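You operate a simulated robot arm through the tools that you are given. There is no shell and no other tool. Be economical: measure what you need, move in short steps, check, and stop when the job is done.

Carry out the task below with a simulated two-armed robot. There is one attempt and no reset: what you move stays moved.

TASK
Lock the tester off, hold the white socket box, pull the yellow plug.
Fine: black tester rocker off, red lock rocker on; plug on top of the side table, box on the rubber mat. Set down upright: white socket box.
Where things are to end (x, y in the base frame): yellow plug within 60 mm of [660, -130].

Only the result counts: the job must be done as asked and must still hold three seconds after the hand-in. Knocking over, shifting, dropping, spilling or breaking anything else fails it.

THE ROBOT
Two 7-joint arms with two-finger parallel grippers on one trunk, on a base that drives. Base frame: it is fixed to the floor where the robot stands at the start and does not move with it; the origin is under the middle of the robot, x ahead of it, y to its left, z up. Readings come in mm, degrees, newtons and seconds.
The left shoulder is at the start at [50, 168, 1007], the right one opposite. With the tool pointing down near the work surface each hand reaches from about 100 to 660 mm from the robot's upright axis, wherever it stands, measured 20 degrees to its own side. Places, roughly: black tester rocker [500, 0, 700]; bleed valve [500, -600, 700]; gauge valve [500, -700, 700]; green tester button [500, -100, 700]; grey knob [500, -1000, 700]; grey rocker [500, 500, 700]; oiler button [500, 400, 700]; red lock rocker [500, 100, 700]; rubber mat on the side table [700, 800, 800]; sunk blue button [500, -200, 700]; table air lever [500, -400, 700]; top of the side table [900, -100, 800]; trim rocker [500, -900, 700]; volt knob [500, 200, 700]. Payload 1.57 kg a hand.
The TCP of each hand is the grasp point between the finger pads, 30 mm short of the fingertips. In the tool frame z runs along the fingers and y along their closing line. The gripper opens to 80 mm. The fingers are 17 mm wide and 12 mm thick; the gripper's body (40 by 82 mm) begins 80 mm behind the TCP.
Orientation is told as [roll, pitch, yaw] about the base's x, y, z axes, in that order, counted from this pose: with the fingers straight down and closing along the base's y, the tool's x points along the base's -x, its y along +y and its z along -z.

THE INTERFACE
- The arms move only by the tool move_arm. It takes "left_series", "right_series" or both (then of equal length, played together; a hand with none holds still); each is a list of rows, each an object of numbers (a shift or turn left out is 0, a gripper value left out holds the last): "wx", "wy", "wz": the turn, a rotation vector about the tool's x, y, z in degrees; "x", "y", "z": the shift along the tool's x, y, z in mm; "jaw": the closure in counts, from 0 (fully open) to 255 (shut). In form: [{"wx": .., "wy": .., "wz": .., "x": .., "y": .., "z": .., "jaw": ..}, ...]. A call has 1 to 12 rows; each row is the pose to reach, as a shift and turn from the pose commanded when the call began, along the tool's axes at that moment. Rows are played at 5 a second. More than 50 mm and 8.6 degrees between two rows, or a gripper value outside its range, and nothing of the call is played. A pose out of reach is approached as far as the arm can. The call stops where the force on the tool passes 90 N (or 10 N more than at its start, if that is more) or the arm is blocked; 0.2 s more then pass. Each finger travels about 45 mm/s and halts on what it meets, pressing with about 29 N; the grip force reading is that of the motor and also rises with nothing between the fingers. The clock runs only during rows and for 0.2 s after the last one: add rows that repeat a pose to give the fingers time. It gives the time, the measured TCP pose, the force on the tool (base axes), the opening and the grip force at its end, in the units of the frame above (readings bear some noise), with the torque about the TCP (base axes, N m) and any sound that the robot's microphone picked up, and new pictures: "show" is both (left out), scene, wrist or none (wrist: the cameras of the hands that moved).
- Cameras (640 x 400 px; columns grow to the right, rows downward): "scene" is now at [130.4, -2.3, 1228.3]; the picture's right is [0.00, -1.00, 0.00], its down [-0.47, -0.00, -0.88] and it looks along [0.88, 0.00, -0.47] (base axes); focal length 214 px, centre (320, 200). "left" rides on the left gripper at [72, 7, -122] in its tool frame; the picture's right is [-0.09, 1.00, 0.00], its down [-0.84, -0.08, -0.54] and it looks along [-0.54, -0.05, 0.84] (tool axes); focal length 238 px, centre (320, 200). "right" rides on the right gripper at [72, -7, -122] in its tool frame; the picture's right is [0.09, 1.00, 0.00], its down [-0.84, 0.08, -0.54] and it looks along [-0.54, 0.05, 0.84] (tool axes); focal length 238 px, centre (320, 200).
- move_column(by): slides the trunk up (or, below 0, down) by that many mm; the arms and the scene camera ride with it, the base frame stays. It gives what a move gives, with no picture.
- drive_base(legs): drives the robot by 1 to 6 legs, each [ahead, left, turn to the left] in mm, mm and degrees, along the robot's own axes; the way and the turn of a leg run together, so that a leg with both is an arc; at most 1500 mm and 180 degrees a leg. The arms and the cameras ride along, it lands a little off, and it stops where it bumps. It gives what a move gives, and a new picture of the scene camera.
- pan_tilt(pan, tilt): turns the head with the scene camera to pan (to the left, within 80 degrees either way) and tilt (down, from -29 to 69), counted from straight ahead of the robot. It gives what a move gives, and a new picture of the scene camera.
- point_at(camera, pixels): for up to 12 pixels [column, row] of the newest picture of that camera ("zoom" is the newest enlarged one), the place [x, y, z] in the base frame of the surface seen there, good to about 2 mm. The clock stands still meanwhile.
- zoom(camera, box): a new picture of the part [left, top, right, bottom] of that camera's present view, enlarged. The clock stands still meanwhile.
- job_done(): hands the job in; it is judged then, once.

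Work in short steps. Measure before you move; look again where a grasp or a placing could have gone wrong, and mend it. You have 80 turns and 260 pictures in all, those below and enlarged ones among them. Open the grippers and draw the arms clear of the work before you hand the job in, unless the task says otherwise; then end with one line.

The tools are called after "Call:" as name(argument=value, ...) on one line, values as JSON. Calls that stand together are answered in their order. move_arm: Moves the arms, as the interface text tells. Its arguments: {"type":"object","properties":{"left_series":{"type":"array","items":{"type":"object","properties":{"wx":{"type":"number"},"wy":{"type":"number"},"wz":{"type":"number"},"x":{"type":"number"},"y":{"type":"number"},"z":{"type":"number"},"jaw":{"type":"number"}}}},"right_series":{"type":"array","items":{"type":"object","properties":{"wx":{"type":"number"},"wy":{"type":"number"},"wz":{"type":"number"},"x":{"type":"number"},"y":{"type":"number"},"z":{"type":"number"},"jaw":{"type":"number"}}}},"show":{"type":"string","enum":["both","scene","wrist","none"]}},"required":[]} The other tools are called the same way: move_column (by) slides the trunk up or down; drive_base (legs) drives the base; pan_tilt (pan, tilt) turns the head that bears the scene camera; point_at (camera, pixels) gives the place of the surface under pixels of a picture; zoom (camera, box) takes an enlarged picture of a part of a camera's view; job_done () hands the job in.

At the start:

```text
clock: 0.0
left_eef_pos: [405.1, 240.2, 1141.7]
left_orientation: [-0.2, 0.0, 0.1]
left_wrist_force: [1.6, 0.4, 0.2]
left_torque: [-0.04, -0.01, -0.05]
left_width: 79.7
left_gripper_force: 0.1
right_eef_pos: [333.6, -102.6, 1182.3]
right_orientation: [0.1, 0.0, -0.1]
right_wrist_force: [0.6, 0.2, 0.4]
right_torque: [0.04, -0.03, -0.02]
right_width: 80.0
right_gripper_force: 0.0
trunk travel left (down, up): [-175.0, 268.0]
robot x, y, heading: [-1.2, 1.2, -0.1]
head pan, tilt: [0.0, 28.3]
```

scene: 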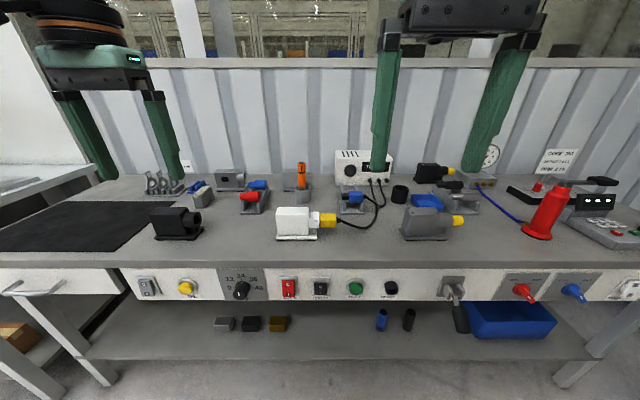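
right: 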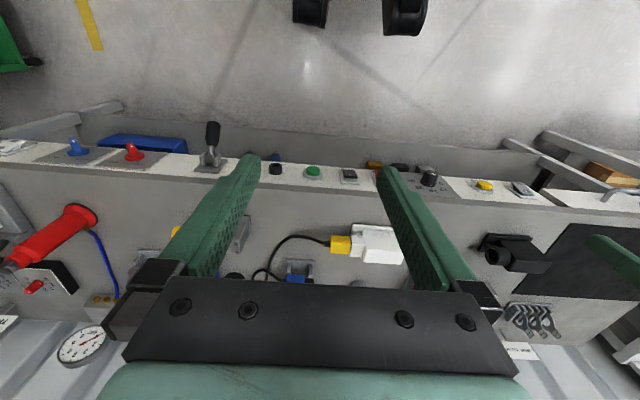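
left: 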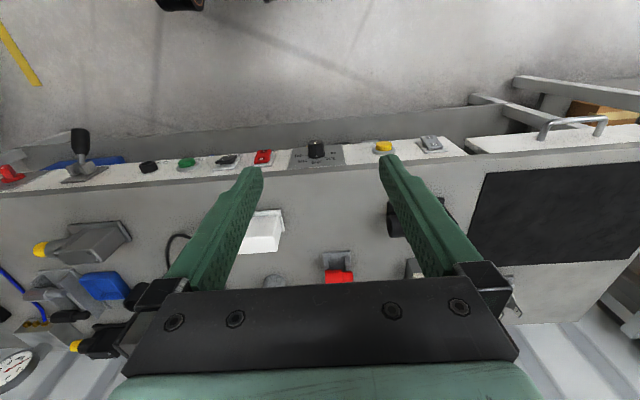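

The panel holds the red rocker at about (288,288) and the black rocker at about (320,288); the white box with the yellow plug is at about (300,222). I zoom in on both and measure.

Call:
zoom(camera="scene", box=[220, 260, 420, 310])

Call:
zoom(camera="scene", box=[250, 140, 410, 250])

Call:
point_at(camera="scene", pixels=[[288, 283], [288, 294], [320, 284], [320, 292], [293, 212], [293, 228], [280, 238], [312, 238], [325, 220], [332, 222], [80, 225], [345, 205]])

```text
3.20 times, centred on (320, 285) of scene
```

zoom: 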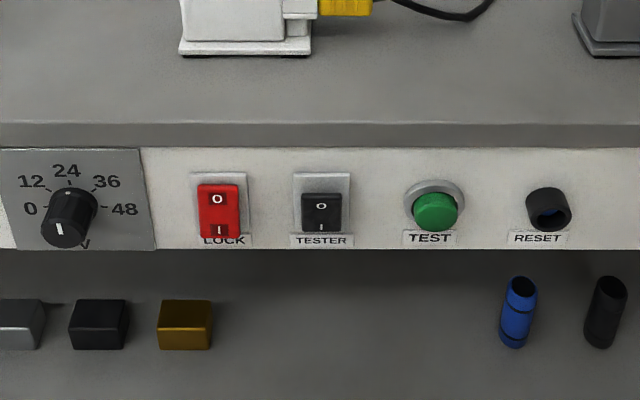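

```text
3.64 times, centred on (330, 195) of scene
```

zoom: 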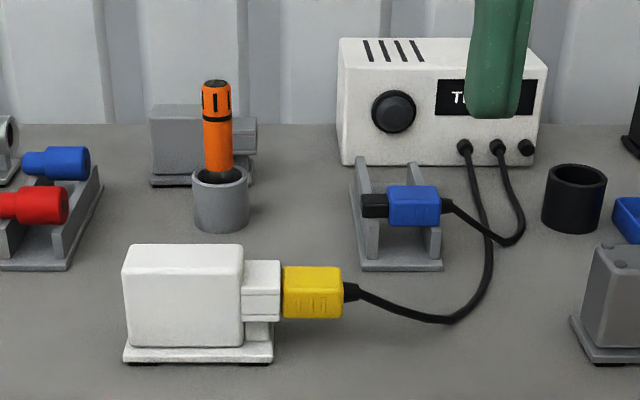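

```text
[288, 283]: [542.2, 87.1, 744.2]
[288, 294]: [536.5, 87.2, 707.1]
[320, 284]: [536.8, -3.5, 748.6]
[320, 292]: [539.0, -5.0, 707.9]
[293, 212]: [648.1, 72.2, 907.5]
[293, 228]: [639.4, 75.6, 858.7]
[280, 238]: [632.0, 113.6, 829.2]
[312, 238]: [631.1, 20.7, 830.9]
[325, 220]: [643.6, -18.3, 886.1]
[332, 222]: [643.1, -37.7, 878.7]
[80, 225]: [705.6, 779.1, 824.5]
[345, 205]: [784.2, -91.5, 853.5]
```

Red reads pressed at the top (O), black pressed at the bottom (I). Black needs its top half pushed, then red its bottom half. I bring the right hand, jaw closed and pitched forward, to a standoff in front of the black rocker.

Call:
move_arm(right_series=[{"x": -8, "y": 8.2, "z": 36.6, "wy": -6.25, "jaw": 255}, {"x": -16, "y": 16.4, "z": 73.2, "wy": -12.5}, {"x": -24, "y": 24.6, "z": 109.8, "wy": -18.75}, {"x": -32, "y": 32.8, "z": 146.4, "wy": -25}, {"x": -40, "y": 41, "z": 183, "wy": -31.25}, {"x": -48, "y": 49.2, "z": 219.6, "wy": -37.5}, {"x": -56, "y": 57.4, "z": 256.2, "wy": -43.75}, {"x": -64, "y": 65.6, "z": 292.8, "wy": -50}, {"x": -72, "y": 73.8, "z": 329.4, "wy": -56.25}, {"x": -80, "y": 82, "z": 366, "wy": -62.5}, {"x": -88, "y": 90.2, "z": 402.6, "wy": -68.75}, {"x": -96, "y": 98.4, "z": 439.2, "wy": -75}])

Call:
zoom(camera="right", box=[220, 100, 420, 225])

```text
clock: 2.6
left_eef_pos: [405.0, 241.6, 1142.0]
left_orientation: [-0.1, 0.0, 0.2]
left_wrist_force: [-0.4, 0.8, -0.4]
left_torque: [0.01, 0.04, 0.0]
left_width: 80.0
left_gripper_force: 0.0
right_eef_pos: [428.7, -4.2, 741.9]
right_orientation: [0.5, -75.1, -0.4]
right_wrist_force: [0.1, 0.4, 0.7]
right_torque: [0.0, 0.03, -0.02]
right_width: 0.0
right_gripper_force: 21.1
trunk travel left (down, up): [-175.0, 268.0]
robot x, y, heading: [0.6, 2.4, 0.1]
head pan, tilt: [0.0, 28.3]
```

scene: 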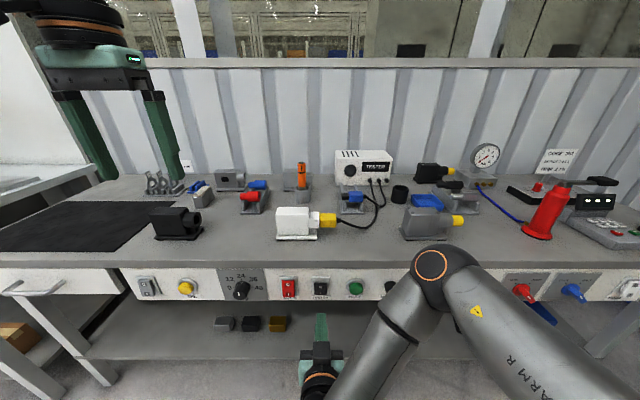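
right: 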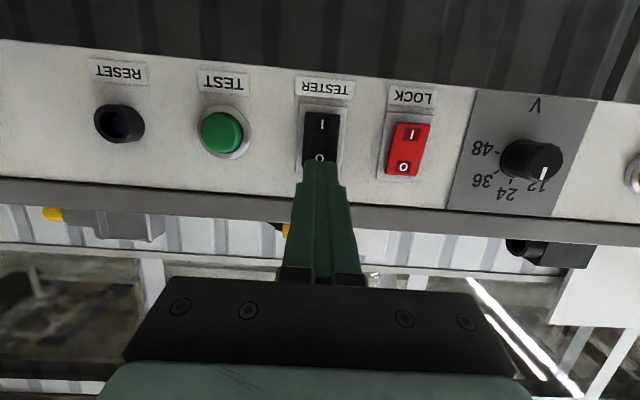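

```text
3.20 times, centred on (320, 162) of right
```

zoom: 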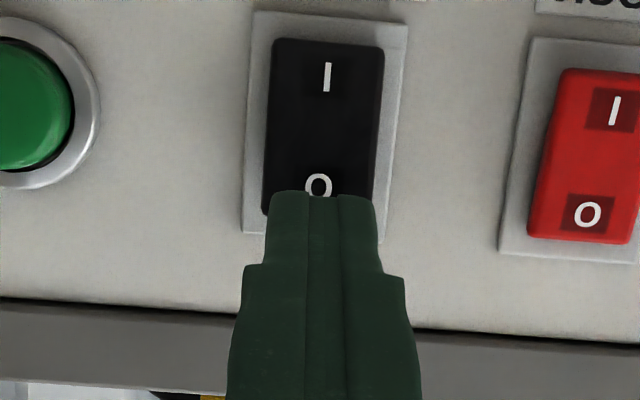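

I measure the rockers from the wrist view for exact profile.

Call:
point_at(camera="right", pixels=[[321, 116], [321, 125], [320, 140], [319, 154], [311, 140], [332, 140], [411, 134], [407, 150], [403, 168], [302, 150], [398, 172], [360, 160]])

```text
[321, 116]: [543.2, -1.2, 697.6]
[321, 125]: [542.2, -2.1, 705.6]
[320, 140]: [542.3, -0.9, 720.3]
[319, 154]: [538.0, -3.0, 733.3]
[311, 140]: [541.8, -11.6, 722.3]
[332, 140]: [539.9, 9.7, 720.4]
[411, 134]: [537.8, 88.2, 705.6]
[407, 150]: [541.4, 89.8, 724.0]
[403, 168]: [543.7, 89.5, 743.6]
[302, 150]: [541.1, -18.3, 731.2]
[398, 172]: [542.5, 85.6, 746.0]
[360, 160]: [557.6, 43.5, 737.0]
```

Black's top half stands out (x≈537 near z 735–745). I push straight along +x at z≈740 by about 88 mm from here.

Call:
move_arm(right_series=[{"x": -10.4, "z": 38.6}, {"x": -16.8, "z": 62.8}, {"x": -19.4, "z": 72.5}, {"x": -20.7, "z": 77.3}, {"x": -21.8, "z": 81.1}, {"x": -22.5, "z": 84}, {"x": -23.1, "z": 86}, {"x": -23.1, "z": 86}], show="none")

```text
clock: 4.4
left_eef_pos: [401.4, 239.7, 1142.7]
left_orientation: [0.0, -0.2, 0.1]
left_wrist_force: [-0.6, 0.5, 0.1]
left_torque: [-0.03, 0.0, 0.03]
left_width: 80.1
left_gripper_force: 0.0
right_eef_pos: [512.1, -3.8, 741.2]
right_orientation: [0.1, -74.9, -0.2]
right_wrist_force: [-47.0, -10.6, 8.8]
right_torque: [0.58, -0.27, -0.48]
right_width: 0.0
right_gripper_force: 21.0
trunk travel left (down, up): [-175.0, 268.0]
robot x, y, heading: [-1.5, -2.7, -0.0]
head pan, tilt: [0.0, 28.3]
```

It pressed with 47 N. I back off and look.

Call:
move_arm(right_series=[{"x": 8, "z": -30}, {"x": 16, "z": -60}, {"x": 20, "z": -75}], show="none")

Call:
zoom(camera="right", box=[220, 80, 420, 205])

Call:
zoom(camera="scene", box=[240, 265, 400, 305])

```text
clock: 5.2
left_eef_pos: [404.7, 240.7, 1141.3]
left_orientation: [-0.1, 0.1, 0.2]
left_wrist_force: [0.5, -0.5, 0.5]
left_torque: [0.01, 0.03, -0.03]
left_width: 80.1
left_gripper_force: 0.1
right_eef_pos: [440.5, -3.1, 744.1]
right_orientation: [0.3, -75.1, -0.4]
right_wrist_force: [0.5, 0.5, 0.6]
right_torque: [-0.01, 0.01, -0.02]
right_width: 0.0
right_gripper_force: 20.9
trunk travel left (down, up): [-175.0, 268.0]
robot x, y, heading: [2.5, 3.1, -0.0]
head pan, tilt: [0.0, 28.3]
```

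```text
3.20 times, centred on (320, 142) of right
```

zoom: 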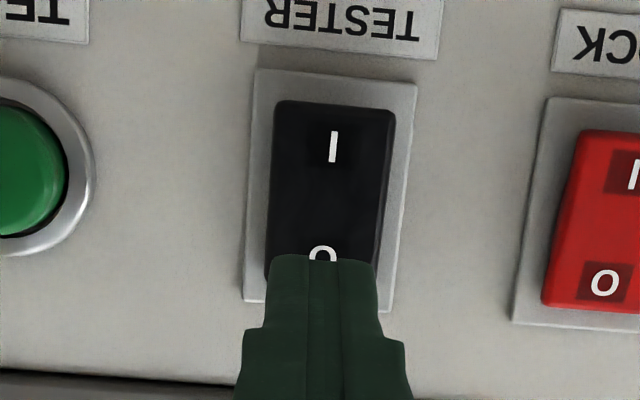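

```text
4.00 times, centred on (320, 285) of scene
```

zoom: 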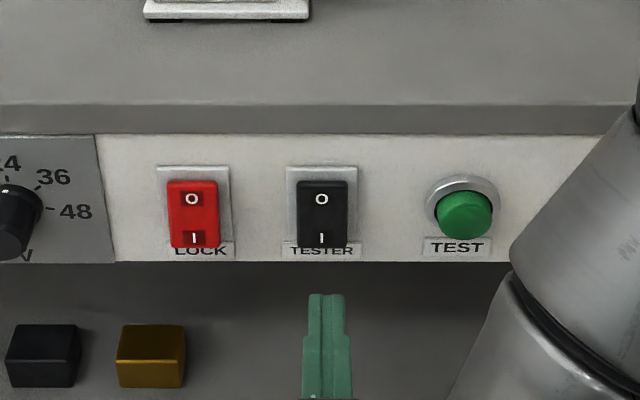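

Black now sits with the bottom out, i.e. off. Next, I move over to red (y≈88), lower to contact height ≈706, and press its bottom half.

Call:
move_arm(right_series=[{"x": 12, "y": 31, "z": 3.2}, {"x": 24, "y": 62, "z": 6.4}, {"x": 35.7, "y": 91.5, "z": 9.6}, {"x": 35.7, "y": 91.5, "z": 9.6}, {"x": 25.3, "y": 91.5, "z": 48.2}, {"x": 20.7, "y": 91.5, "z": 65.6}, {"x": 18.9, "y": 91.5, "z": 72.4}, {"x": 17.8, "y": 91.5, "z": 76.3}, {"x": 16.8, "y": 91.5, "z": 80.1}, {"x": 15.5, "y": 91.5, "z": 85}, {"x": 15.5, "y": 91.5, "z": 85}], show="none")

Call:
move_arm(right_series=[{"x": 8, "z": -30}, {"x": 16, "z": -60}, {"x": 20, "z": -75}], show="wrist")

Call:
zoom(camera="scene", box=[240, 265, 400, 305])

```text
clock: 7.6
left_eef_pos: [400.7, 240.0, 1143.5]
left_orientation: [0.1, -0.3, 0.0]
left_wrist_force: [0.0, -0.5, 0.5]
left_torque: [0.0, 0.0, 0.0]
left_width: 79.8
left_gripper_force: 0.1
right_eef_pos: [511.5, 88.7, 704.3]
right_orientation: [0.3, -74.6, 0.1]
right_wrist_force: [-48.1, -10.3, 5.0]
right_torque: [0.14, -0.18, -0.32]
right_width: 0.0
right_gripper_force: 20.8
trunk travel left (down, up): [-175.0, 268.0]
robot x, y, heading: [-1.4, -0.5, 0.0]
head pan, tilt: [0.0, 28.3]
```

```text
clock: 8.4
left_eef_pos: [406.7, 240.6, 1143.0]
left_orientation: [-0.1, 0.0, 0.1]
left_wrist_force: [0.7, 0.3, 0.6]
left_torque: [-0.02, -0.01, 0.02]
left_width: 79.9
left_gripper_force: 0.0
right_eef_pos: [440.5, 86.1, 707.5]
right_orientation: [0.2, -75.1, -0.4]
right_wrist_force: [0.0, -0.3, 0.3]
right_torque: [-0.01, -0.01, 0.0]
right_width: 0.0
right_gripper_force: 21.3
trunk travel left (down, up): [-175.0, 268.0]
robot x, y, heading: [1.5, 1.4, 0.1]
head pan, tilt: [0.0, 28.3]
```

right: 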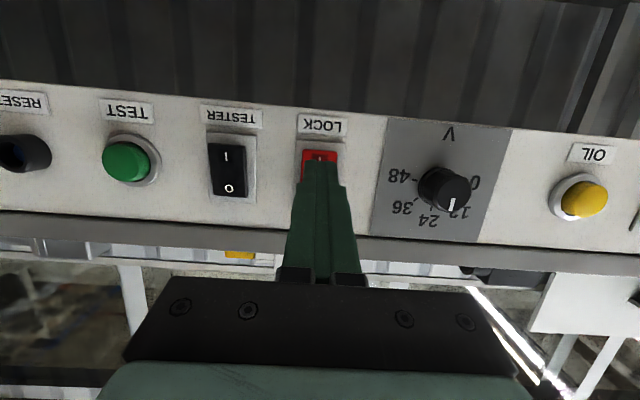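

```text
4.00 times, centred on (320, 285) of scene
```

zoom: 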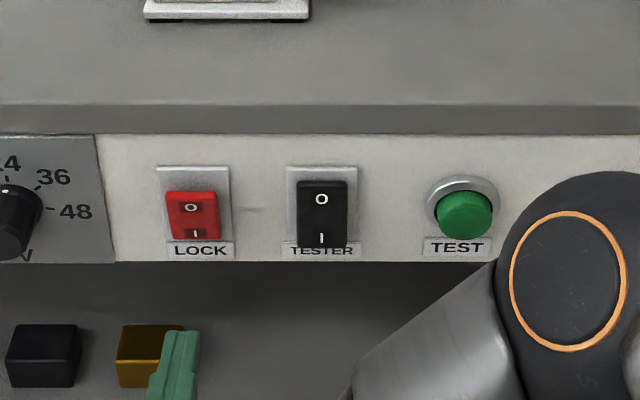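

Red now reads on and black off. I retract the right arm up to a tool-down pose, opening the jaw.

Call:
move_arm(right_series=[{"x": -35.9, "y": -20, "z": -18.9, "wy": 6.25}, {"x": -71.8, "y": -40, "z": -37.7, "wy": 12.5}, {"x": -107.7, "y": -60, "z": -56.6, "wy": 18.75}, {"x": -143.6, "y": -80, "z": -75.5, "wy": 25}, {"x": -179.5, "y": -100, "z": -94.3, "wy": 31.25}, {"x": -215.4, "y": -120, "z": -113.2, "wy": 37.5}, {"x": -251.3, "y": -140, "z": -132.1, "wy": 43.75}, {"x": -287.2, "y": -160, "z": -151, "wy": 50}, {"x": -323.1, "y": -180, "z": -169.8, "wy": 56.25}, {"x": -359, "y": -200, "z": -188.7, "wy": 62.5, "jaw": 0}, {"x": -394.9, "y": -220, "z": -207.6, "wy": 68.75}, {"x": -430.8, "y": -240, "z": -226.4, "wy": 75}], show="both")

Call:
zoom(camera="scene", box=[260, 190, 400, 250])

```text
clock: 11.0
left_eef_pos: [404.3, 241.4, 1141.6]
left_orientation: [-0.1, 0.0, 0.1]
left_wrist_force: [-0.2, 0.1, -0.6]
left_torque: [0.0, -0.02, 0.01]
left_width: 79.8
left_gripper_force: 0.2
right_eef_pos: [330.6, -151.5, 1181.2]
right_orientation: [0.1, -0.1, -0.1]
right_wrist_force: [0.8, 0.7, 0.6]
right_torque: [0.03, 0.01, -0.02]
right_width: 68.0
right_gripper_force: 0.1
trunk travel left (down, up): [-175.0, 268.0]
robot x, y, heading: [1.6, 1.9, -0.0]
head pan, tilt: [0.0, 28.3]
```

scene: 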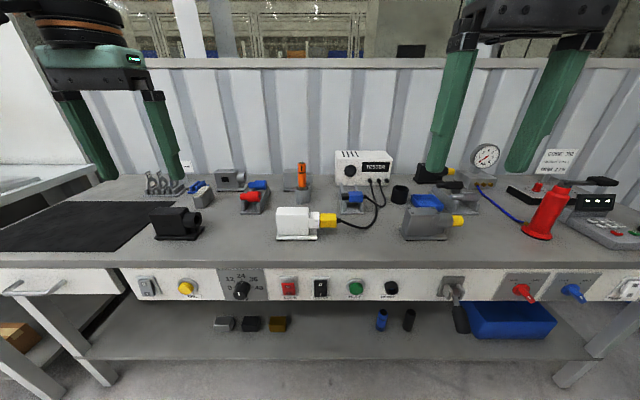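
right: 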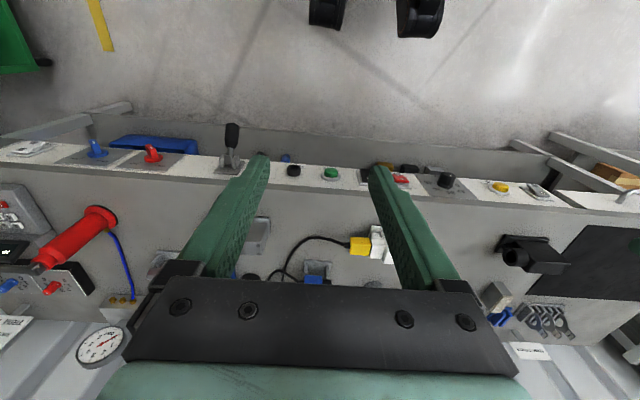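

```text
4.57 times, centred on (330, 220) of scene
```

zoom: 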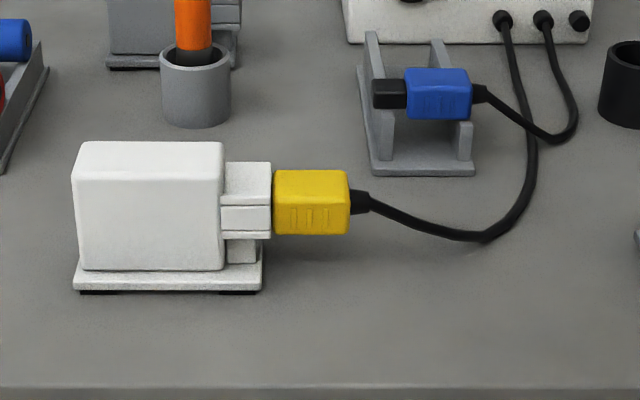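

Call:
point_at(camera="zoom", pixels=[[90, 145], [215, 146], [150, 160], [75, 175], [220, 185], [250, 165], [280, 173], [345, 174], [280, 195], [345, 195], [310, 228], [80, 285]])

Call:
point_at(camera="zoom", pixels=[[262, 285], [310, 300], [150, 205], [365, 200], [240, 215], [245, 240], [260, 195], [300, 176], [150, 178], [100, 260], [600, 300], [275, 172]])

```text
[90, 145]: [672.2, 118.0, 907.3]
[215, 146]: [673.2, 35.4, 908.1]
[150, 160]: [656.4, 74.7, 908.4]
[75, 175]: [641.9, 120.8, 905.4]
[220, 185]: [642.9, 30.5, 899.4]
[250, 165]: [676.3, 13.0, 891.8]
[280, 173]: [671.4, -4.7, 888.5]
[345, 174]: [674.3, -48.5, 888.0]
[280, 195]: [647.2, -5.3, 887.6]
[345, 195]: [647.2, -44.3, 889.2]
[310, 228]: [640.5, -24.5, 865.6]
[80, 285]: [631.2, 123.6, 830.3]
```

```text
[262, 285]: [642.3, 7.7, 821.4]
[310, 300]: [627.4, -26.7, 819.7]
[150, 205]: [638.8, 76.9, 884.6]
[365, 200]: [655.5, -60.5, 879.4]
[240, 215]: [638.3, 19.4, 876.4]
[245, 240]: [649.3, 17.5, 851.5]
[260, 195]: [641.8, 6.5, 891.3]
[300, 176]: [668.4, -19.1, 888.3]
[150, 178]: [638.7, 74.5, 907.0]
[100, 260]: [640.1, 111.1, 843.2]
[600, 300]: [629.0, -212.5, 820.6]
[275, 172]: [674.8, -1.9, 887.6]
```

The box body spans x≈638–680, y≈32–120, with its top at z 908. The plug spans x≈640–676, y≈-2…-48, z≈862–888, which is near my reach limit, so I drive 110 mm ahead, then re-measure.

Call:
drive_base(legs=[[110, 0, 0]])

Call:
pan_tilt(pan=15, tilt=40)

```text
clock: 12.2
left_eef_pos: [515.1, 241.2, 1142.0]
left_orientation: [-0.1, 0.1, 0.2]
left_wrist_force: [0.3, 0.7, -0.2]
left_torque: [-0.04, 0.01, 0.0]
left_width: 80.3
left_gripper_force: 0.2
right_eef_pos: [442.9, -151.4, 1179.4]
right_orientation: [0.1, 0.0, 0.1]
right_wrist_force: [-0.6, 0.1, 0.0]
right_torque: [-0.01, 0.02, -0.02]
right_width: 80.1
right_gripper_force: 0.2
trunk travel left (down, up): [-175.0, 268.0]
robot x, y, heading: [111.0, -0.6, 0.1]
head pan, tilt: [0.0, 28.3]
```

scene: 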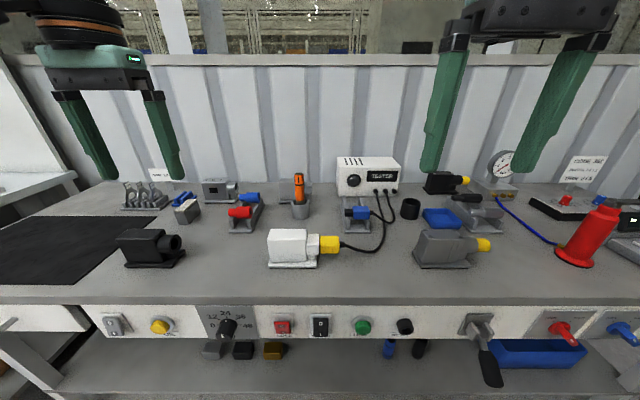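

```text
clock: 13.0
left_eef_pos: [514.6, 241.3, 1142.0]
left_orientation: [-0.1, 0.0, 0.1]
left_wrist_force: [-0.5, -0.6, -0.4]
left_torque: [-0.03, -0.01, 0.0]
left_width: 80.1
left_gripper_force: 0.1
right_eef_pos: [441.6, -151.5, 1182.1]
right_orientation: [0.0, 0.0, 0.0]
right_wrist_force: [0.3, -0.1, -0.3]
right_torque: [-0.01, -0.02, 0.03]
right_width: 80.1
right_gripper_force: 0.1
trunk travel left (down, up): [-175.0, 268.0]
robot x, y, heading: [113.9, -2.2, 0.1]
head pan, tilt: [15.0, 40.0]
```

scene: 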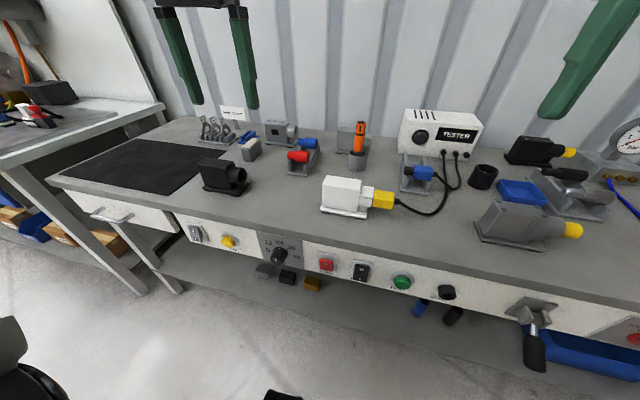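

Call:
zoom(camera="scene", box=[300, 150, 460, 250])

Call:
point_at(camera="scene", pixels=[[62, 174], [118, 138], [196, 146], [175, 192], [203, 185], [230, 190], [330, 177], [365, 180], [376, 191], [390, 192], [302, 165], [356, 165]])

```text
4.00 times, centred on (380, 200) of scene
```

zoom: 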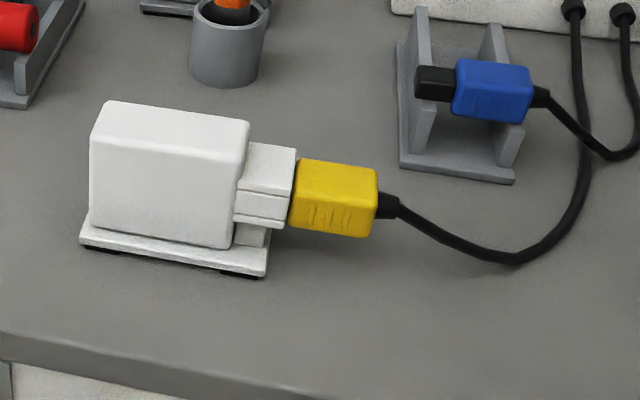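

```text
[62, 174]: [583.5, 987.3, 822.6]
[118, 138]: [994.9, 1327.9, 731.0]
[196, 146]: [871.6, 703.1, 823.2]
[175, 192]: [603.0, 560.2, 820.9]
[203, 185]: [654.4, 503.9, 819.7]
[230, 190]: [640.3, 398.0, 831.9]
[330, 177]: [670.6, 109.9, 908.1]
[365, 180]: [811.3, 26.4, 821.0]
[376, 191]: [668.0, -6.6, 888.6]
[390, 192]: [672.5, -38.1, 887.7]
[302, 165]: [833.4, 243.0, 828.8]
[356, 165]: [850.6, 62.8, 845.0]
```

Call:
point_at(camera="zoom", pixels=[[112, 103], [180, 112], [245, 123], [97, 130], [240, 150], [105, 104], [330, 164], [375, 172], [302, 162], [335, 233], [165, 205], [372, 200]])

```text
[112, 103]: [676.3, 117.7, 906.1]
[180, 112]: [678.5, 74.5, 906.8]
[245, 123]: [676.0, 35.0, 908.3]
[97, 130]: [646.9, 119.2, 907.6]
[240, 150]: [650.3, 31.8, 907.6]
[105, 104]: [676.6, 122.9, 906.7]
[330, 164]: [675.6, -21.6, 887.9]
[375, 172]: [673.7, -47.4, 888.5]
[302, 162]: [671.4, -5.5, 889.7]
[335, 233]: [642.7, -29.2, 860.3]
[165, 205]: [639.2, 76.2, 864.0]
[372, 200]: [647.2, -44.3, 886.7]
```

Box body centre ≈ (659, 77), plug centre ≈ (658, -26). I bring both hands above them at z≈1000, turned so the fingers close along x, with cameras facing outward.

Call:
move_arm(left_series=[{"x": -12, "y": -13.2, "z": 11.8, "wz": 7.5}, {"x": -24, "y": -26.5, "z": 23.6, "wz": 15}, {"x": -36, "y": -39.8, "z": 35.5, "wz": 22.5}, {"x": -48, "y": -53, "z": 47.3, "wz": 30}, {"x": -60, "y": -66.2, "z": 59.1, "wz": 37.5}, {"x": -72, "y": -79.5, "z": 71, "wz": 45}, {"x": -84, "y": -92.8, "z": 82.8, "wz": 52.5}, {"x": -96, "y": -106, "z": 94.6, "wz": 60}, {"x": -108, "y": -119.2, "z": 106.5, "wz": 67.5}, {"x": -120, "y": -132.5, "z": 118.3, "wz": 75}, {"x": -132, "y": -145.8, "z": 130, "wz": 82.5}, {"x": -144, "y": -159, "z": 142, "wz": 90}], right_series=[{"x": -18, "y": 7.6, "z": 15.2, "wz": -7.5, "jaw": 0}, {"x": -36, "y": 15.2, "z": 30.4, "wz": -15}, {"x": -54, "y": 22.8, "z": 45.5, "wz": -22.5}, {"x": -72, "y": 30.4, "z": 60.7, "wz": -30}, {"x": -90, "y": 38, "z": 75.8, "wz": -37.5}, {"x": -108, "y": 45.5, "z": 91, "wz": -45}, {"x": -126, "y": 53, "z": 106, "wz": -52.5}, {"x": -144, "y": 60.7, "z": 121, "wz": -60}, {"x": -162, "y": 68, "z": 136.5, "wz": -67.5}, {"x": -180, "y": 76, "z": 151.7, "wz": -75}, {"x": -198, "y": 83.5, "z": 166.8, "wz": -82.5}, {"x": -216, "y": 91, "z": 182, "wz": -90}])

```text
clock: 15.6
left_eef_pos: [659.8, 81.4, 1000.1]
left_orientation: [0.0, -0.1, -90.0]
left_wrist_force: [0.0, -0.2, 0.0]
left_torque: [-0.01, 0.03, -0.01]
left_width: 79.7
left_gripper_force: 0.0
right_eef_pos: [438.8, -20.8, 965.0]
right_orientation: [-0.3, -0.3, 88.8]
right_wrist_force: [0.0, 0.5, 1.2]
right_torque: [-0.02, -0.01, 0.03]
right_width: 80.0
right_gripper_force: 0.0
right hand out of reach, approached as far as the arm can: row 7, 8, 9, 10, 11, 12
trunk travel left (down, up): [-175.0, 268.0]
robot x, y, heading: [110.8, -0.7, -0.1]
head pan, tilt: [15.0, 40.0]
```

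scene: 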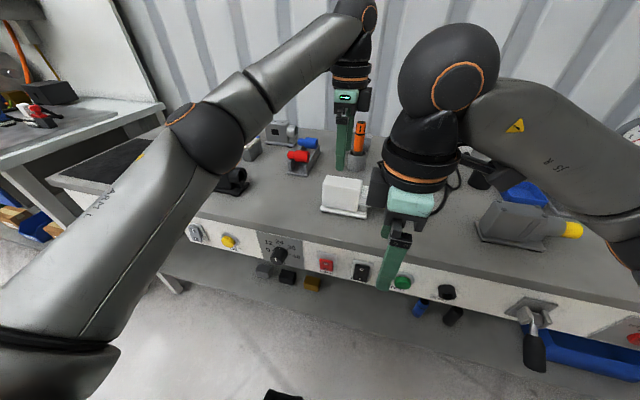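
right: 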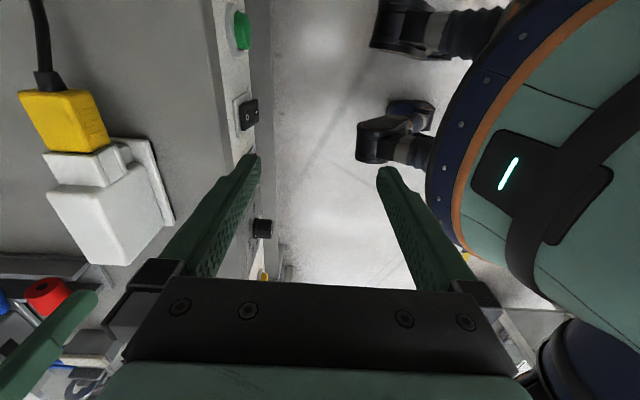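
left: 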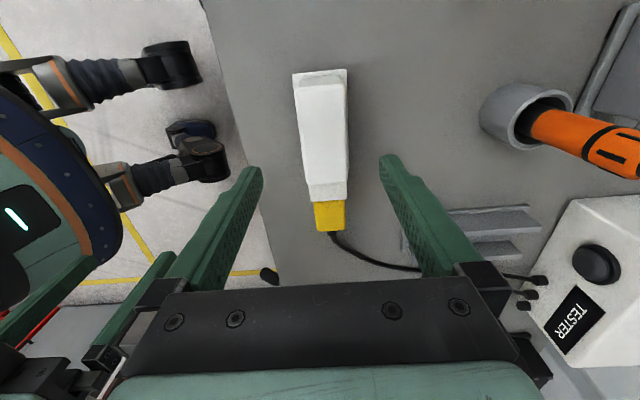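

The right hand stalled at (439, -21) — the arm got stuck in its configuration. I check with a null row whether it can still proceed.

Call:
move_arm(right_series=[{"z": 0}, {"z": 0}], show="none")

```text
clock: 16.2
left_eef_pos: [658.5, 82.4, 1000.8]
left_orientation: [0.0, -0.2, -89.8]
left_wrist_force: [0.3, -0.5, 0.1]
left_torque: [0.03, 0.01, -0.03]
left_width: 80.1
left_gripper_force: 0.1
right_eef_pos: [439.1, -21.8, 965.1]
right_orientation: [-0.2, -0.1, 88.7]
right_wrist_force: [0.5, 0.2, -0.4]
right_torque: [0.04, 0.0, 0.01]
right_width: 80.1
right_gripper_force: 0.0
trunk travel left (down, up): [-175.0, 268.0]
robot x, y, heading: [111.2, 1.0, 0.4]
head pan, tilt: [15.0, 40.0]
```

I test moving it forward from here, going up a bit and away from the left arm.

Call:
move_arm(right_series=[{"y": -30, "x": 20, "z": -10}, {"y": -60, "x": 40, "z": -20}, {"y": -90, "x": 60, "z": -30}, {"y": -120, "x": 60, "z": -30}], show="scene")

```text
clock: 17.2
left_eef_pos: [658.9, 83.7, 1001.2]
left_orientation: [0.0, -0.2, -90.0]
left_wrist_force: [-0.2, -0.1, 0.2]
left_torque: [-0.01, 0.0, -0.02]
left_width: 79.9
left_gripper_force: 0.0
right_eef_pos: [428.9, -44.6, 971.6]
right_orientation: [-0.1, -0.1, 89.9]
right_wrist_force: [-0.6, -0.6, -0.5]
right_torque: [0.0, 0.04, 0.02]
right_width: 80.0
right_gripper_force: 0.0
right hand out of reach, approached as far as the arm can: row 1, 2, 3, 4
trunk travel left (down, up): [-175.0, 268.0]
robot x, y, heading: [111.8, -2.0, 0.1]
head pan, tilt: [15.0, 40.0]
```

scene: 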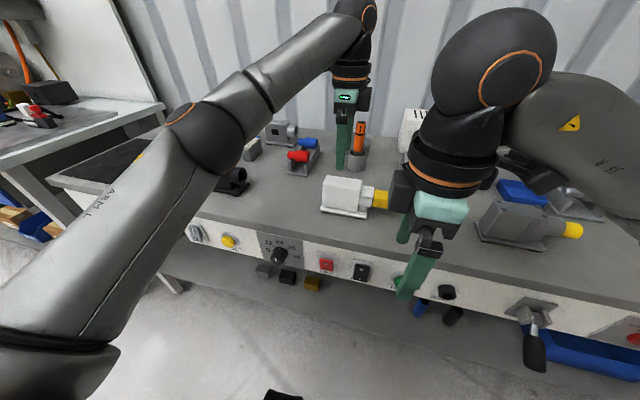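

The wrist is at a limit in this arm shape. I unwind to yaw 0 at the mirror image of the left hand's former good pose (515, -241, 1142).

Call:
move_arm(right_series=[{"x": 16.3, "y": -7.2, "z": -14.2, "wz": 7.5}, {"x": 32.7, "y": -14.3, "z": -28.3, "wz": 15}, {"x": 49, "y": -21.5, "z": -42.5, "wz": 22.5}, {"x": 65.3, "y": -28.7, "z": -56.7, "wz": 30}, {"x": 81.7, "y": -35.8, "z": -70.8, "wz": 37.5}, {"x": 98, "y": -43, "z": -85, "wz": 45}, {"x": 114.3, "y": -50.2, "z": -99.2, "wz": 52.5}, {"x": 130.7, "y": -57.3, "z": -113.3, "wz": 60}, {"x": 147, "y": -64.5, "z": -127.5, "wz": 67.5}, {"x": 163.3, "y": -71.7, "z": -141.7, "wz": 75}, {"x": 179.7, "y": -78.8, "z": -155.8, "wz": 82.5}, {"x": 196, "y": -86, "z": -170, "wz": 90}], show="scene")

```text
clock: 19.8
left_eef_pos: [658.4, 82.8, 999.8]
left_orientation: [0.0, -0.1, -89.9]
left_wrist_force: [0.6, -0.4, -1.0]
left_torque: [0.03, 0.02, 0.01]
left_width: 80.0
left_gripper_force: 0.1
right_eef_pos: [512.0, -240.6, 1142.9]
right_orientation: [0.1, 0.1, 0.0]
right_wrist_force: [0.1, -0.6, -0.2]
right_torque: [-0.01, 0.03, 0.0]
right_width: 79.8
right_gripper_force: 0.0
trunk travel left (down, up): [-175.0, 268.0]
robot x, y, heading: [112.6, 0.1, 0.2]
head pan, tilt: [15.0, 40.0]
```

scene: 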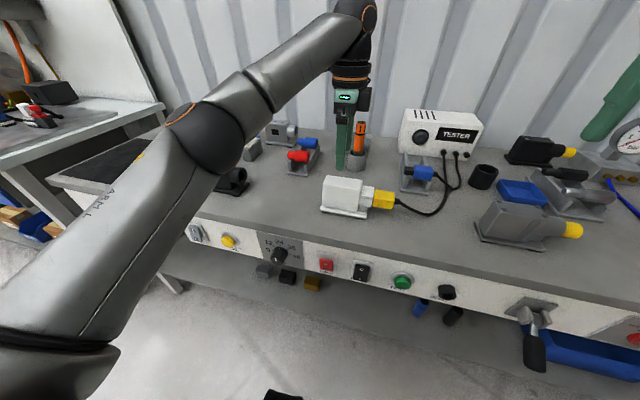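

Now the mirrored approach, to (658, -70, 1000) with yaw +90.

Call:
move_arm(right_series=[{"x": -12.2, "y": 14.2, "z": 11.9, "wz": -7.5}, {"x": -24.3, "y": 28.3, "z": 23.8, "wz": -15}, {"x": -36.5, "y": 42.5, "z": 35.8, "wz": -22.5}, {"x": -48.7, "y": 56.7, "z": 47.7, "wz": -30}, {"x": -60.8, "y": 70.8, "z": 59.6, "wz": -37.5}, {"x": -73, "y": 85, "z": 71.5, "wz": -45}, {"x": -85.2, "y": 99.2, "z": 83.4, "wz": -52.5}, {"x": -97.3, "y": 113.3, "z": 95.3, "wz": -60}, {"x": -109.5, "y": 127.5, "z": 107.3, "wz": -67.5}, {"x": -121.7, "y": 141.7, "z": 119.2, "wz": -75}, {"x": -133.8, "y": 155.8, "z": 131, "wz": -82.5}, {"x": -146, "y": 170, "z": 143, "wz": -90}], show="scene")

```text
clock: 22.4
left_eef_pos: [658.1, 81.0, 999.8]
left_orientation: [0.0, -0.1, -89.9]
left_wrist_force: [-0.7, -0.4, 0.9]
left_torque: [-0.02, -0.01, 0.0]
left_width: 79.8
left_gripper_force: 0.1
right_eef_pos: [436.1, -26.7, 964.9]
right_orientation: [-0.3, -0.2, 89.3]
right_wrist_force: [0.7, -0.1, -0.4]
right_torque: [0.0, -0.02, 0.01]
right_width: 80.0
right_gripper_force: 0.0
right hand out of reach, approached as far as the arm can: row 6, 7, 8, 9, 10, 11, 12
trunk travel left (down, up): [-175.0, 268.0]
robot x, y, heading: [109.7, -1.0, -0.0]
head pan, tilt: [15.0, 40.0]
```

scene: 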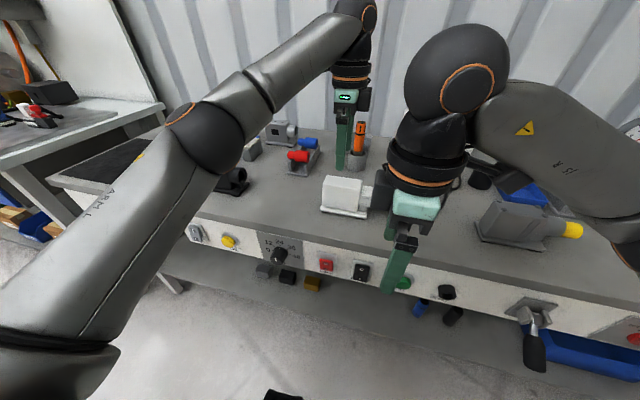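

Same limit; the right arm prefers the other turn. I unwind, then I will use yaw −90 for it and shift the left grasp to y≈105 for camera clearance.

Call:
move_arm(right_series=[{"x": 17.8, "y": -6.6, "z": -14.8, "wz": 7.5}, {"x": 35.7, "y": -13.2, "z": -29.5, "wz": 15}, {"x": 53.5, "y": -19.8, "z": -44.3, "wz": 22.5}, {"x": 71.3, "y": -26.3, "z": -59, "wz": 30}, {"x": 89.2, "y": -32.9, "z": -73.8, "wz": 37.5}, {"x": 107, "y": -39.5, "z": -88.5, "wz": 45}, {"x": 124.8, "y": -46.1, "z": -103.3, "wz": 52.5}, {"x": 142.7, "y": -52.7, "z": -118, "wz": 60}, {"x": 160.5, "y": -59.3, "z": -132.8, "wz": 67.5}, {"x": 178.3, "y": -65.8, "z": -147.5, "wz": 75}, {"x": 196.2, "y": -72.4, "z": -162.3, "wz": 82.5}, {"x": 214, "y": -79, "z": -177, "wz": 90}], show="none")

Call:
move_arm(right_series=[{"x": -12.2, "y": 10.2, "z": 11.9, "wz": 7.5}, {"x": -24.3, "y": 20.3, "z": 23.8, "wz": 15}, {"x": -36.5, "y": 30.5, "z": 35.8, "wz": 22.5}, {"x": -48.7, "y": 40.7, "z": 47.7, "wz": 30}, {"x": -60.8, "y": 50.8, "z": 59.6, "wz": 37.5}, {"x": -73, "y": 61, "z": 71.5, "wz": 45}, {"x": -85.2, "y": 71.2, "z": 83.4, "wz": 52.5}, {"x": -97.3, "y": 81.3, "z": 95.3, "wz": 60}, {"x": -109.5, "y": 91.5, "z": 107.3, "wz": 67.5}, {"x": -121.7, "y": 101.7, "z": 119.2, "wz": 75}, {"x": -133.8, "y": 111.8, "z": 131, "wz": 82.5}, {"x": -146, "y": 122, "z": 143, "wz": 90}], show="both")

```text
clock: 25.0
left_eef_pos: [658.3, 81.6, 1001.9]
left_orientation: [0.0, 0.0, -89.9]
left_wrist_force: [0.3, 0.0, 0.5]
left_torque: [-0.02, 0.01, -0.03]
left_width: 79.9
left_gripper_force: 0.1
right_eef_pos: [518.3, -240.6, 1140.6]
right_orientation: [0.2, 0.1, -0.2]
right_wrist_force: [-0.6, -0.5, 0.1]
right_torque: [-0.01, -0.01, -0.03]
right_width: 79.9
right_gripper_force: 0.0
trunk travel left (down, up): [-175.0, 268.0]
robot x, y, heading: [106.9, -4.0, -0.2]
head pan, tilt: [15.0, 40.0]
```

```text
clock: 27.6
left_eef_pos: [660.2, 81.8, 1000.9]
left_orientation: [0.0, -0.1, -89.9]
left_wrist_force: [-0.1, -0.5, -0.6]
left_torque: [0.0, 0.04, 0.03]
left_width: 79.9
left_gripper_force: 0.0
right_eef_pos: [663.2, -118.1, 997.6]
right_orientation: [0.0, 0.1, -90.3]
right_wrist_force: [0.3, -0.6, 0.8]
right_torque: [0.01, 0.01, -0.03]
right_width: 80.0
right_gripper_force: 0.1
trunk travel left (down, up): [-175.0, 268.0]
robot x, y, heading: [111.1, -2.1, 0.0]
head pan, tilt: [15.0, 40.0]
```

scene: 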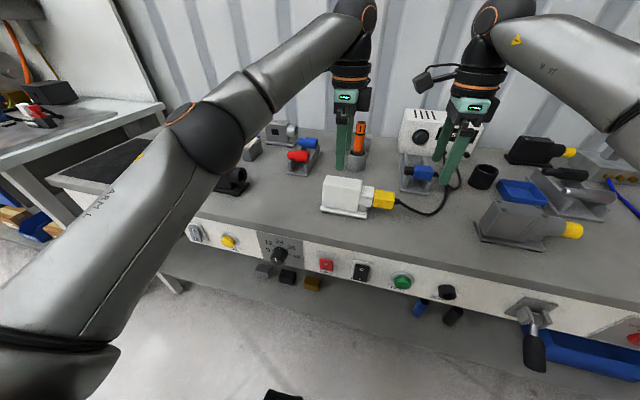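
right: 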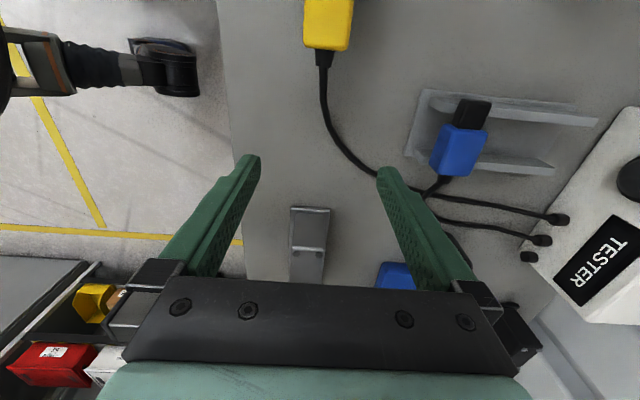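

The right hand is now fine at (663, −118). I lower the left hand onto the box at y≈104, z≈878.

Call:
move_arm(left_series=[{"x": 22, "z": 0}, {"x": 22, "z": 40}, {"x": 22, "z": 80}, {"x": 22, "z": 105}, {"x": 22, "z": 122}], show="both")

```text
clock: 28.8
left_eef_pos: [659.2, 104.2, 878.1]
left_orientation: [0.0, -0.2, -89.8]
left_wrist_force: [0.1, -0.1, 0.1]
left_torque: [0.01, -0.02, -0.02]
left_width: 80.0
left_gripper_force: 0.1
right_eef_pos: [663.2, -117.8, 999.2]
right_orientation: [0.0, 0.0, -90.0]
right_wrist_force: [-0.1, -0.1, -0.3]
right_torque: [-0.01, -0.03, 0.02]
right_width: 80.1
right_gripper_force: 0.0
trunk travel left (down, up): [-175.0, 268.0]
robot x, y, heading: [108.6, -2.0, 0.1]
head pan, tilt: [15.0, 40.0]
```

scene: 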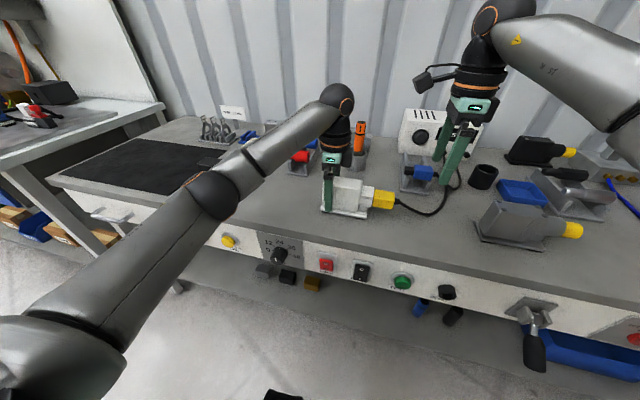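
left: 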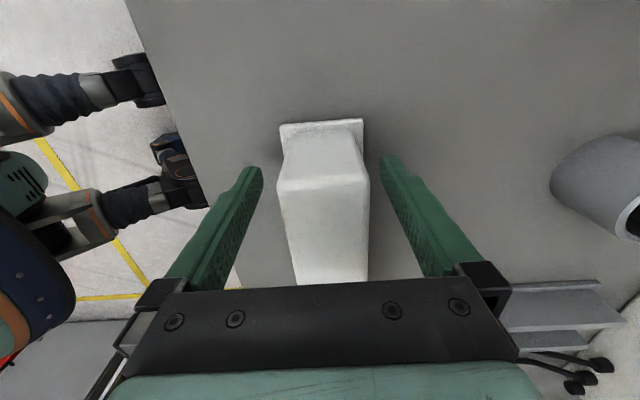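

The box is centred between the fingers. I close the left jaw.

Call:
move_arm(left_series=[{"jaw": 255}, {"jaw": 255}, {"jaw": 255}, {"jaw": 255}, {"jaw": 255}], show="wrist")

```text
clock: 30.0
left_eef_pos: [658.5, 104.3, 878.4]
left_orientation: [0.0, -0.1, -89.8]
left_wrist_force: [3.2, 0.8, -0.5]
left_torque: [0.01, -0.16, 0.21]
left_width: 44.1
left_gripper_force: 28.7
right_eef_pos: [662.8, -118.4, 997.4]
right_orientation: [0.0, 0.0, -90.1]
right_wrist_force: [0.1, -0.1, -1.3]
right_torque: [0.0, -0.01, -0.01]
right_width: 80.1
right_gripper_force: 0.1
trunk travel left (down, up): [-175.0, 268.0]
robot x, y, heading: [109.6, 1.2, 0.0]
head pan, tilt: [15.0, 40.0]
```

left: 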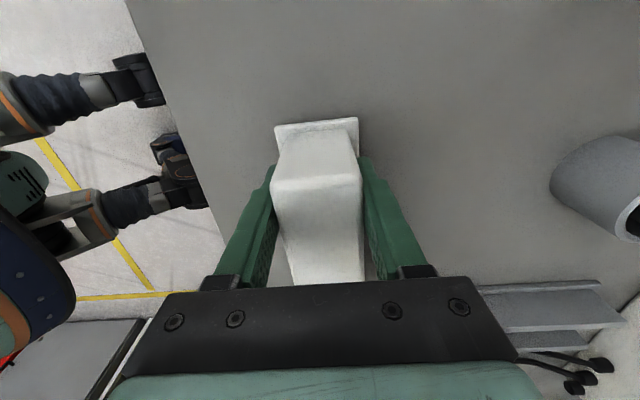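

Box held (44 mm). I now take the right hand over the plug: y to −33, then down to z≈893.

Call:
move_arm(right_series=[{"y": -2, "x": 43, "z": 0}, {"y": -4.5, "x": 85, "z": 0}, {"y": -4.5, "x": 85, "z": 40}, {"y": -4.5, "x": 85, "z": 80}], show="both")

```text
clock: 31.0
left_eef_pos: [659.0, 103.4, 877.9]
left_orientation: [0.0, 0.0, -89.9]
left_wrist_force: [0.4, -0.9, 0.5]
left_torque: [-0.2, 0.02, 0.01]
left_width: 43.9
left_gripper_force: 29.0
right_eef_pos: [660.2, -31.4, 918.4]
right_orientation: [0.1, 0.0, -89.9]
right_wrist_force: [0.1, 0.6, -1.2]
right_torque: [-0.02, 0.01, 0.01]
right_width: 79.9
right_gripper_force: 0.0
trunk travel left (down, up): [-175.0, 268.0]
robot x, y, heading: [110.3, 0.2, 0.1]
head pan, tilt: [15.0, 40.0]
```

scene: 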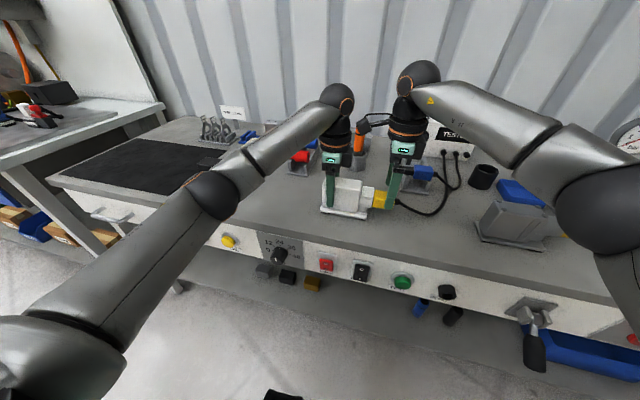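
right: 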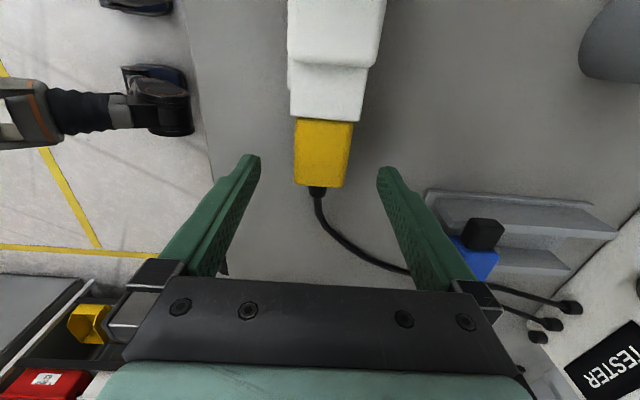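

Clear of the left hand; the plug sits between the fingers. Down 25 mm and close.

Call:
move_arm(right_series=[{"y": -2, "z": 13}, {"y": -2, "z": 25}, {"y": -2, "z": 25, "jaw": 255}, {"y": -2, "z": 25}, {"y": -2, "z": 25}, {"y": -2, "z": 25}, {"y": -2, "z": 25}], show="both")

```text
clock: 32.6
left_eef_pos: [657.9, 102.8, 878.0]
left_orientation: [0.0, -0.1, -89.9]
left_wrist_force: [-0.9, 0.0, -1.1]
left_torque: [-0.26, -0.1, 0.0]
left_width: 43.7
left_gripper_force: 29.1
right_eef_pos: [656.8, -33.0, 893.8]
right_orientation: [0.0, 0.1, -89.9]
right_wrist_force: [-0.2, -1.1, -0.3]
right_torque: [-0.02, 0.02, 0.03]
right_width: 37.3
right_gripper_force: 29.4
trunk travel left (down, up): [-175.0, 268.0]
robot x, y, heading: [108.7, 0.5, 0.2]
head pan, tilt: [15.0, 40.0]
```

scene: 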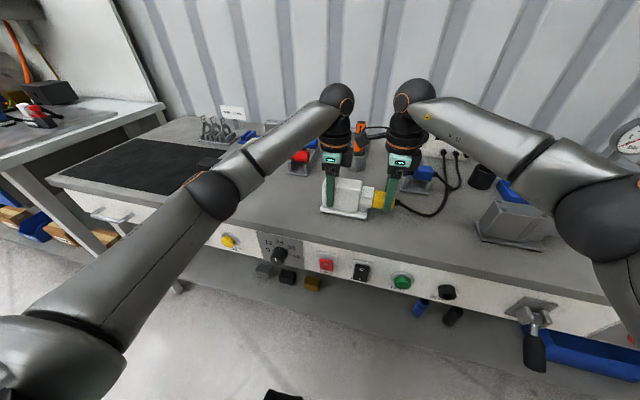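
right: 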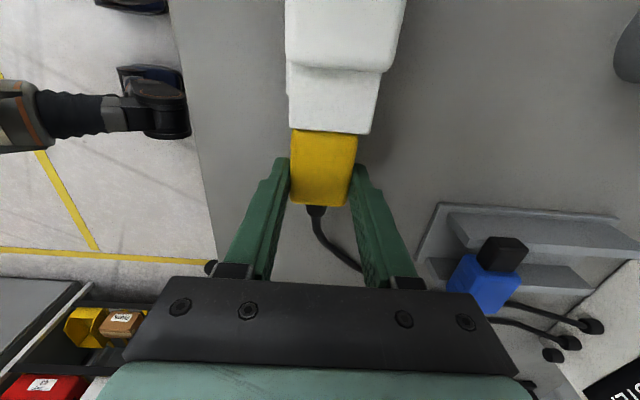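

Plug gripped (37 mm). Before pulling I check the right elbow's height against the grey box below it.

Call:
point_at(camera="scene", pixels=[[600, 258], [560, 235], [585, 180], [500, 160], [515, 215], [545, 228]])

Call:
move_arm(right_series=[{"x": -4}, {"x": -8}, {"x": -12}, {"x": -18}, {"x": -24}, {"x": -30}], show="both")

```text
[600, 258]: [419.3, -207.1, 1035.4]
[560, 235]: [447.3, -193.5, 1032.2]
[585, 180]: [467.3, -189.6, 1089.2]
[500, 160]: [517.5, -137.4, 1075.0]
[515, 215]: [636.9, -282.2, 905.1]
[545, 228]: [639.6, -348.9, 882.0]
```

```text
clock: 34.0
left_eef_pos: [658.0, 104.8, 877.0]
left_orientation: [0.0, -0.1, -89.8]
left_wrist_force: [0.6, 2.1, 0.0]
left_torque: [-0.2, -0.01, 0.08]
left_width: 43.7
left_gripper_force: 29.0
right_eef_pos: [657.8, -61.5, 892.1]
right_orientation: [0.0, 0.0, -90.0]
right_wrist_force: [1.1, 0.3, 0.5]
right_torque: [-0.04, 0.0, -0.01]
right_width: 37.1
right_gripper_force: 28.8
trunk travel left (down, up): [-175.0, 268.0]
robot x, y, heading: [105.7, -4.0, 0.2]
head pan, tilt: [15.0, 40.0]
```

scene: 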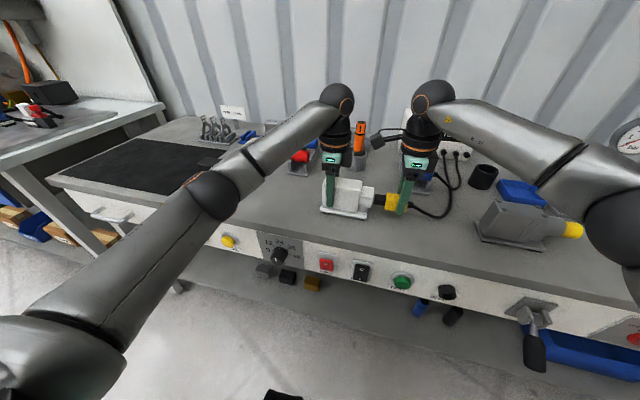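
right: 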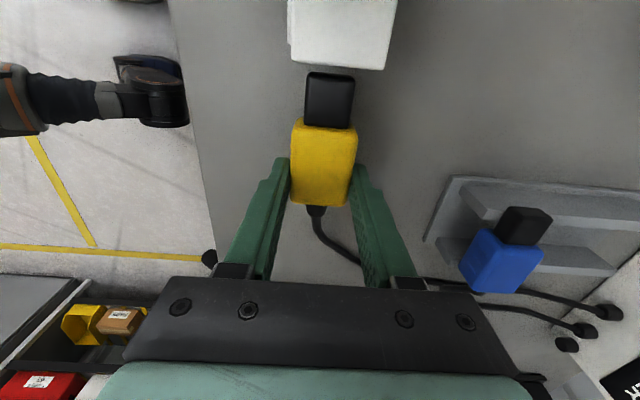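

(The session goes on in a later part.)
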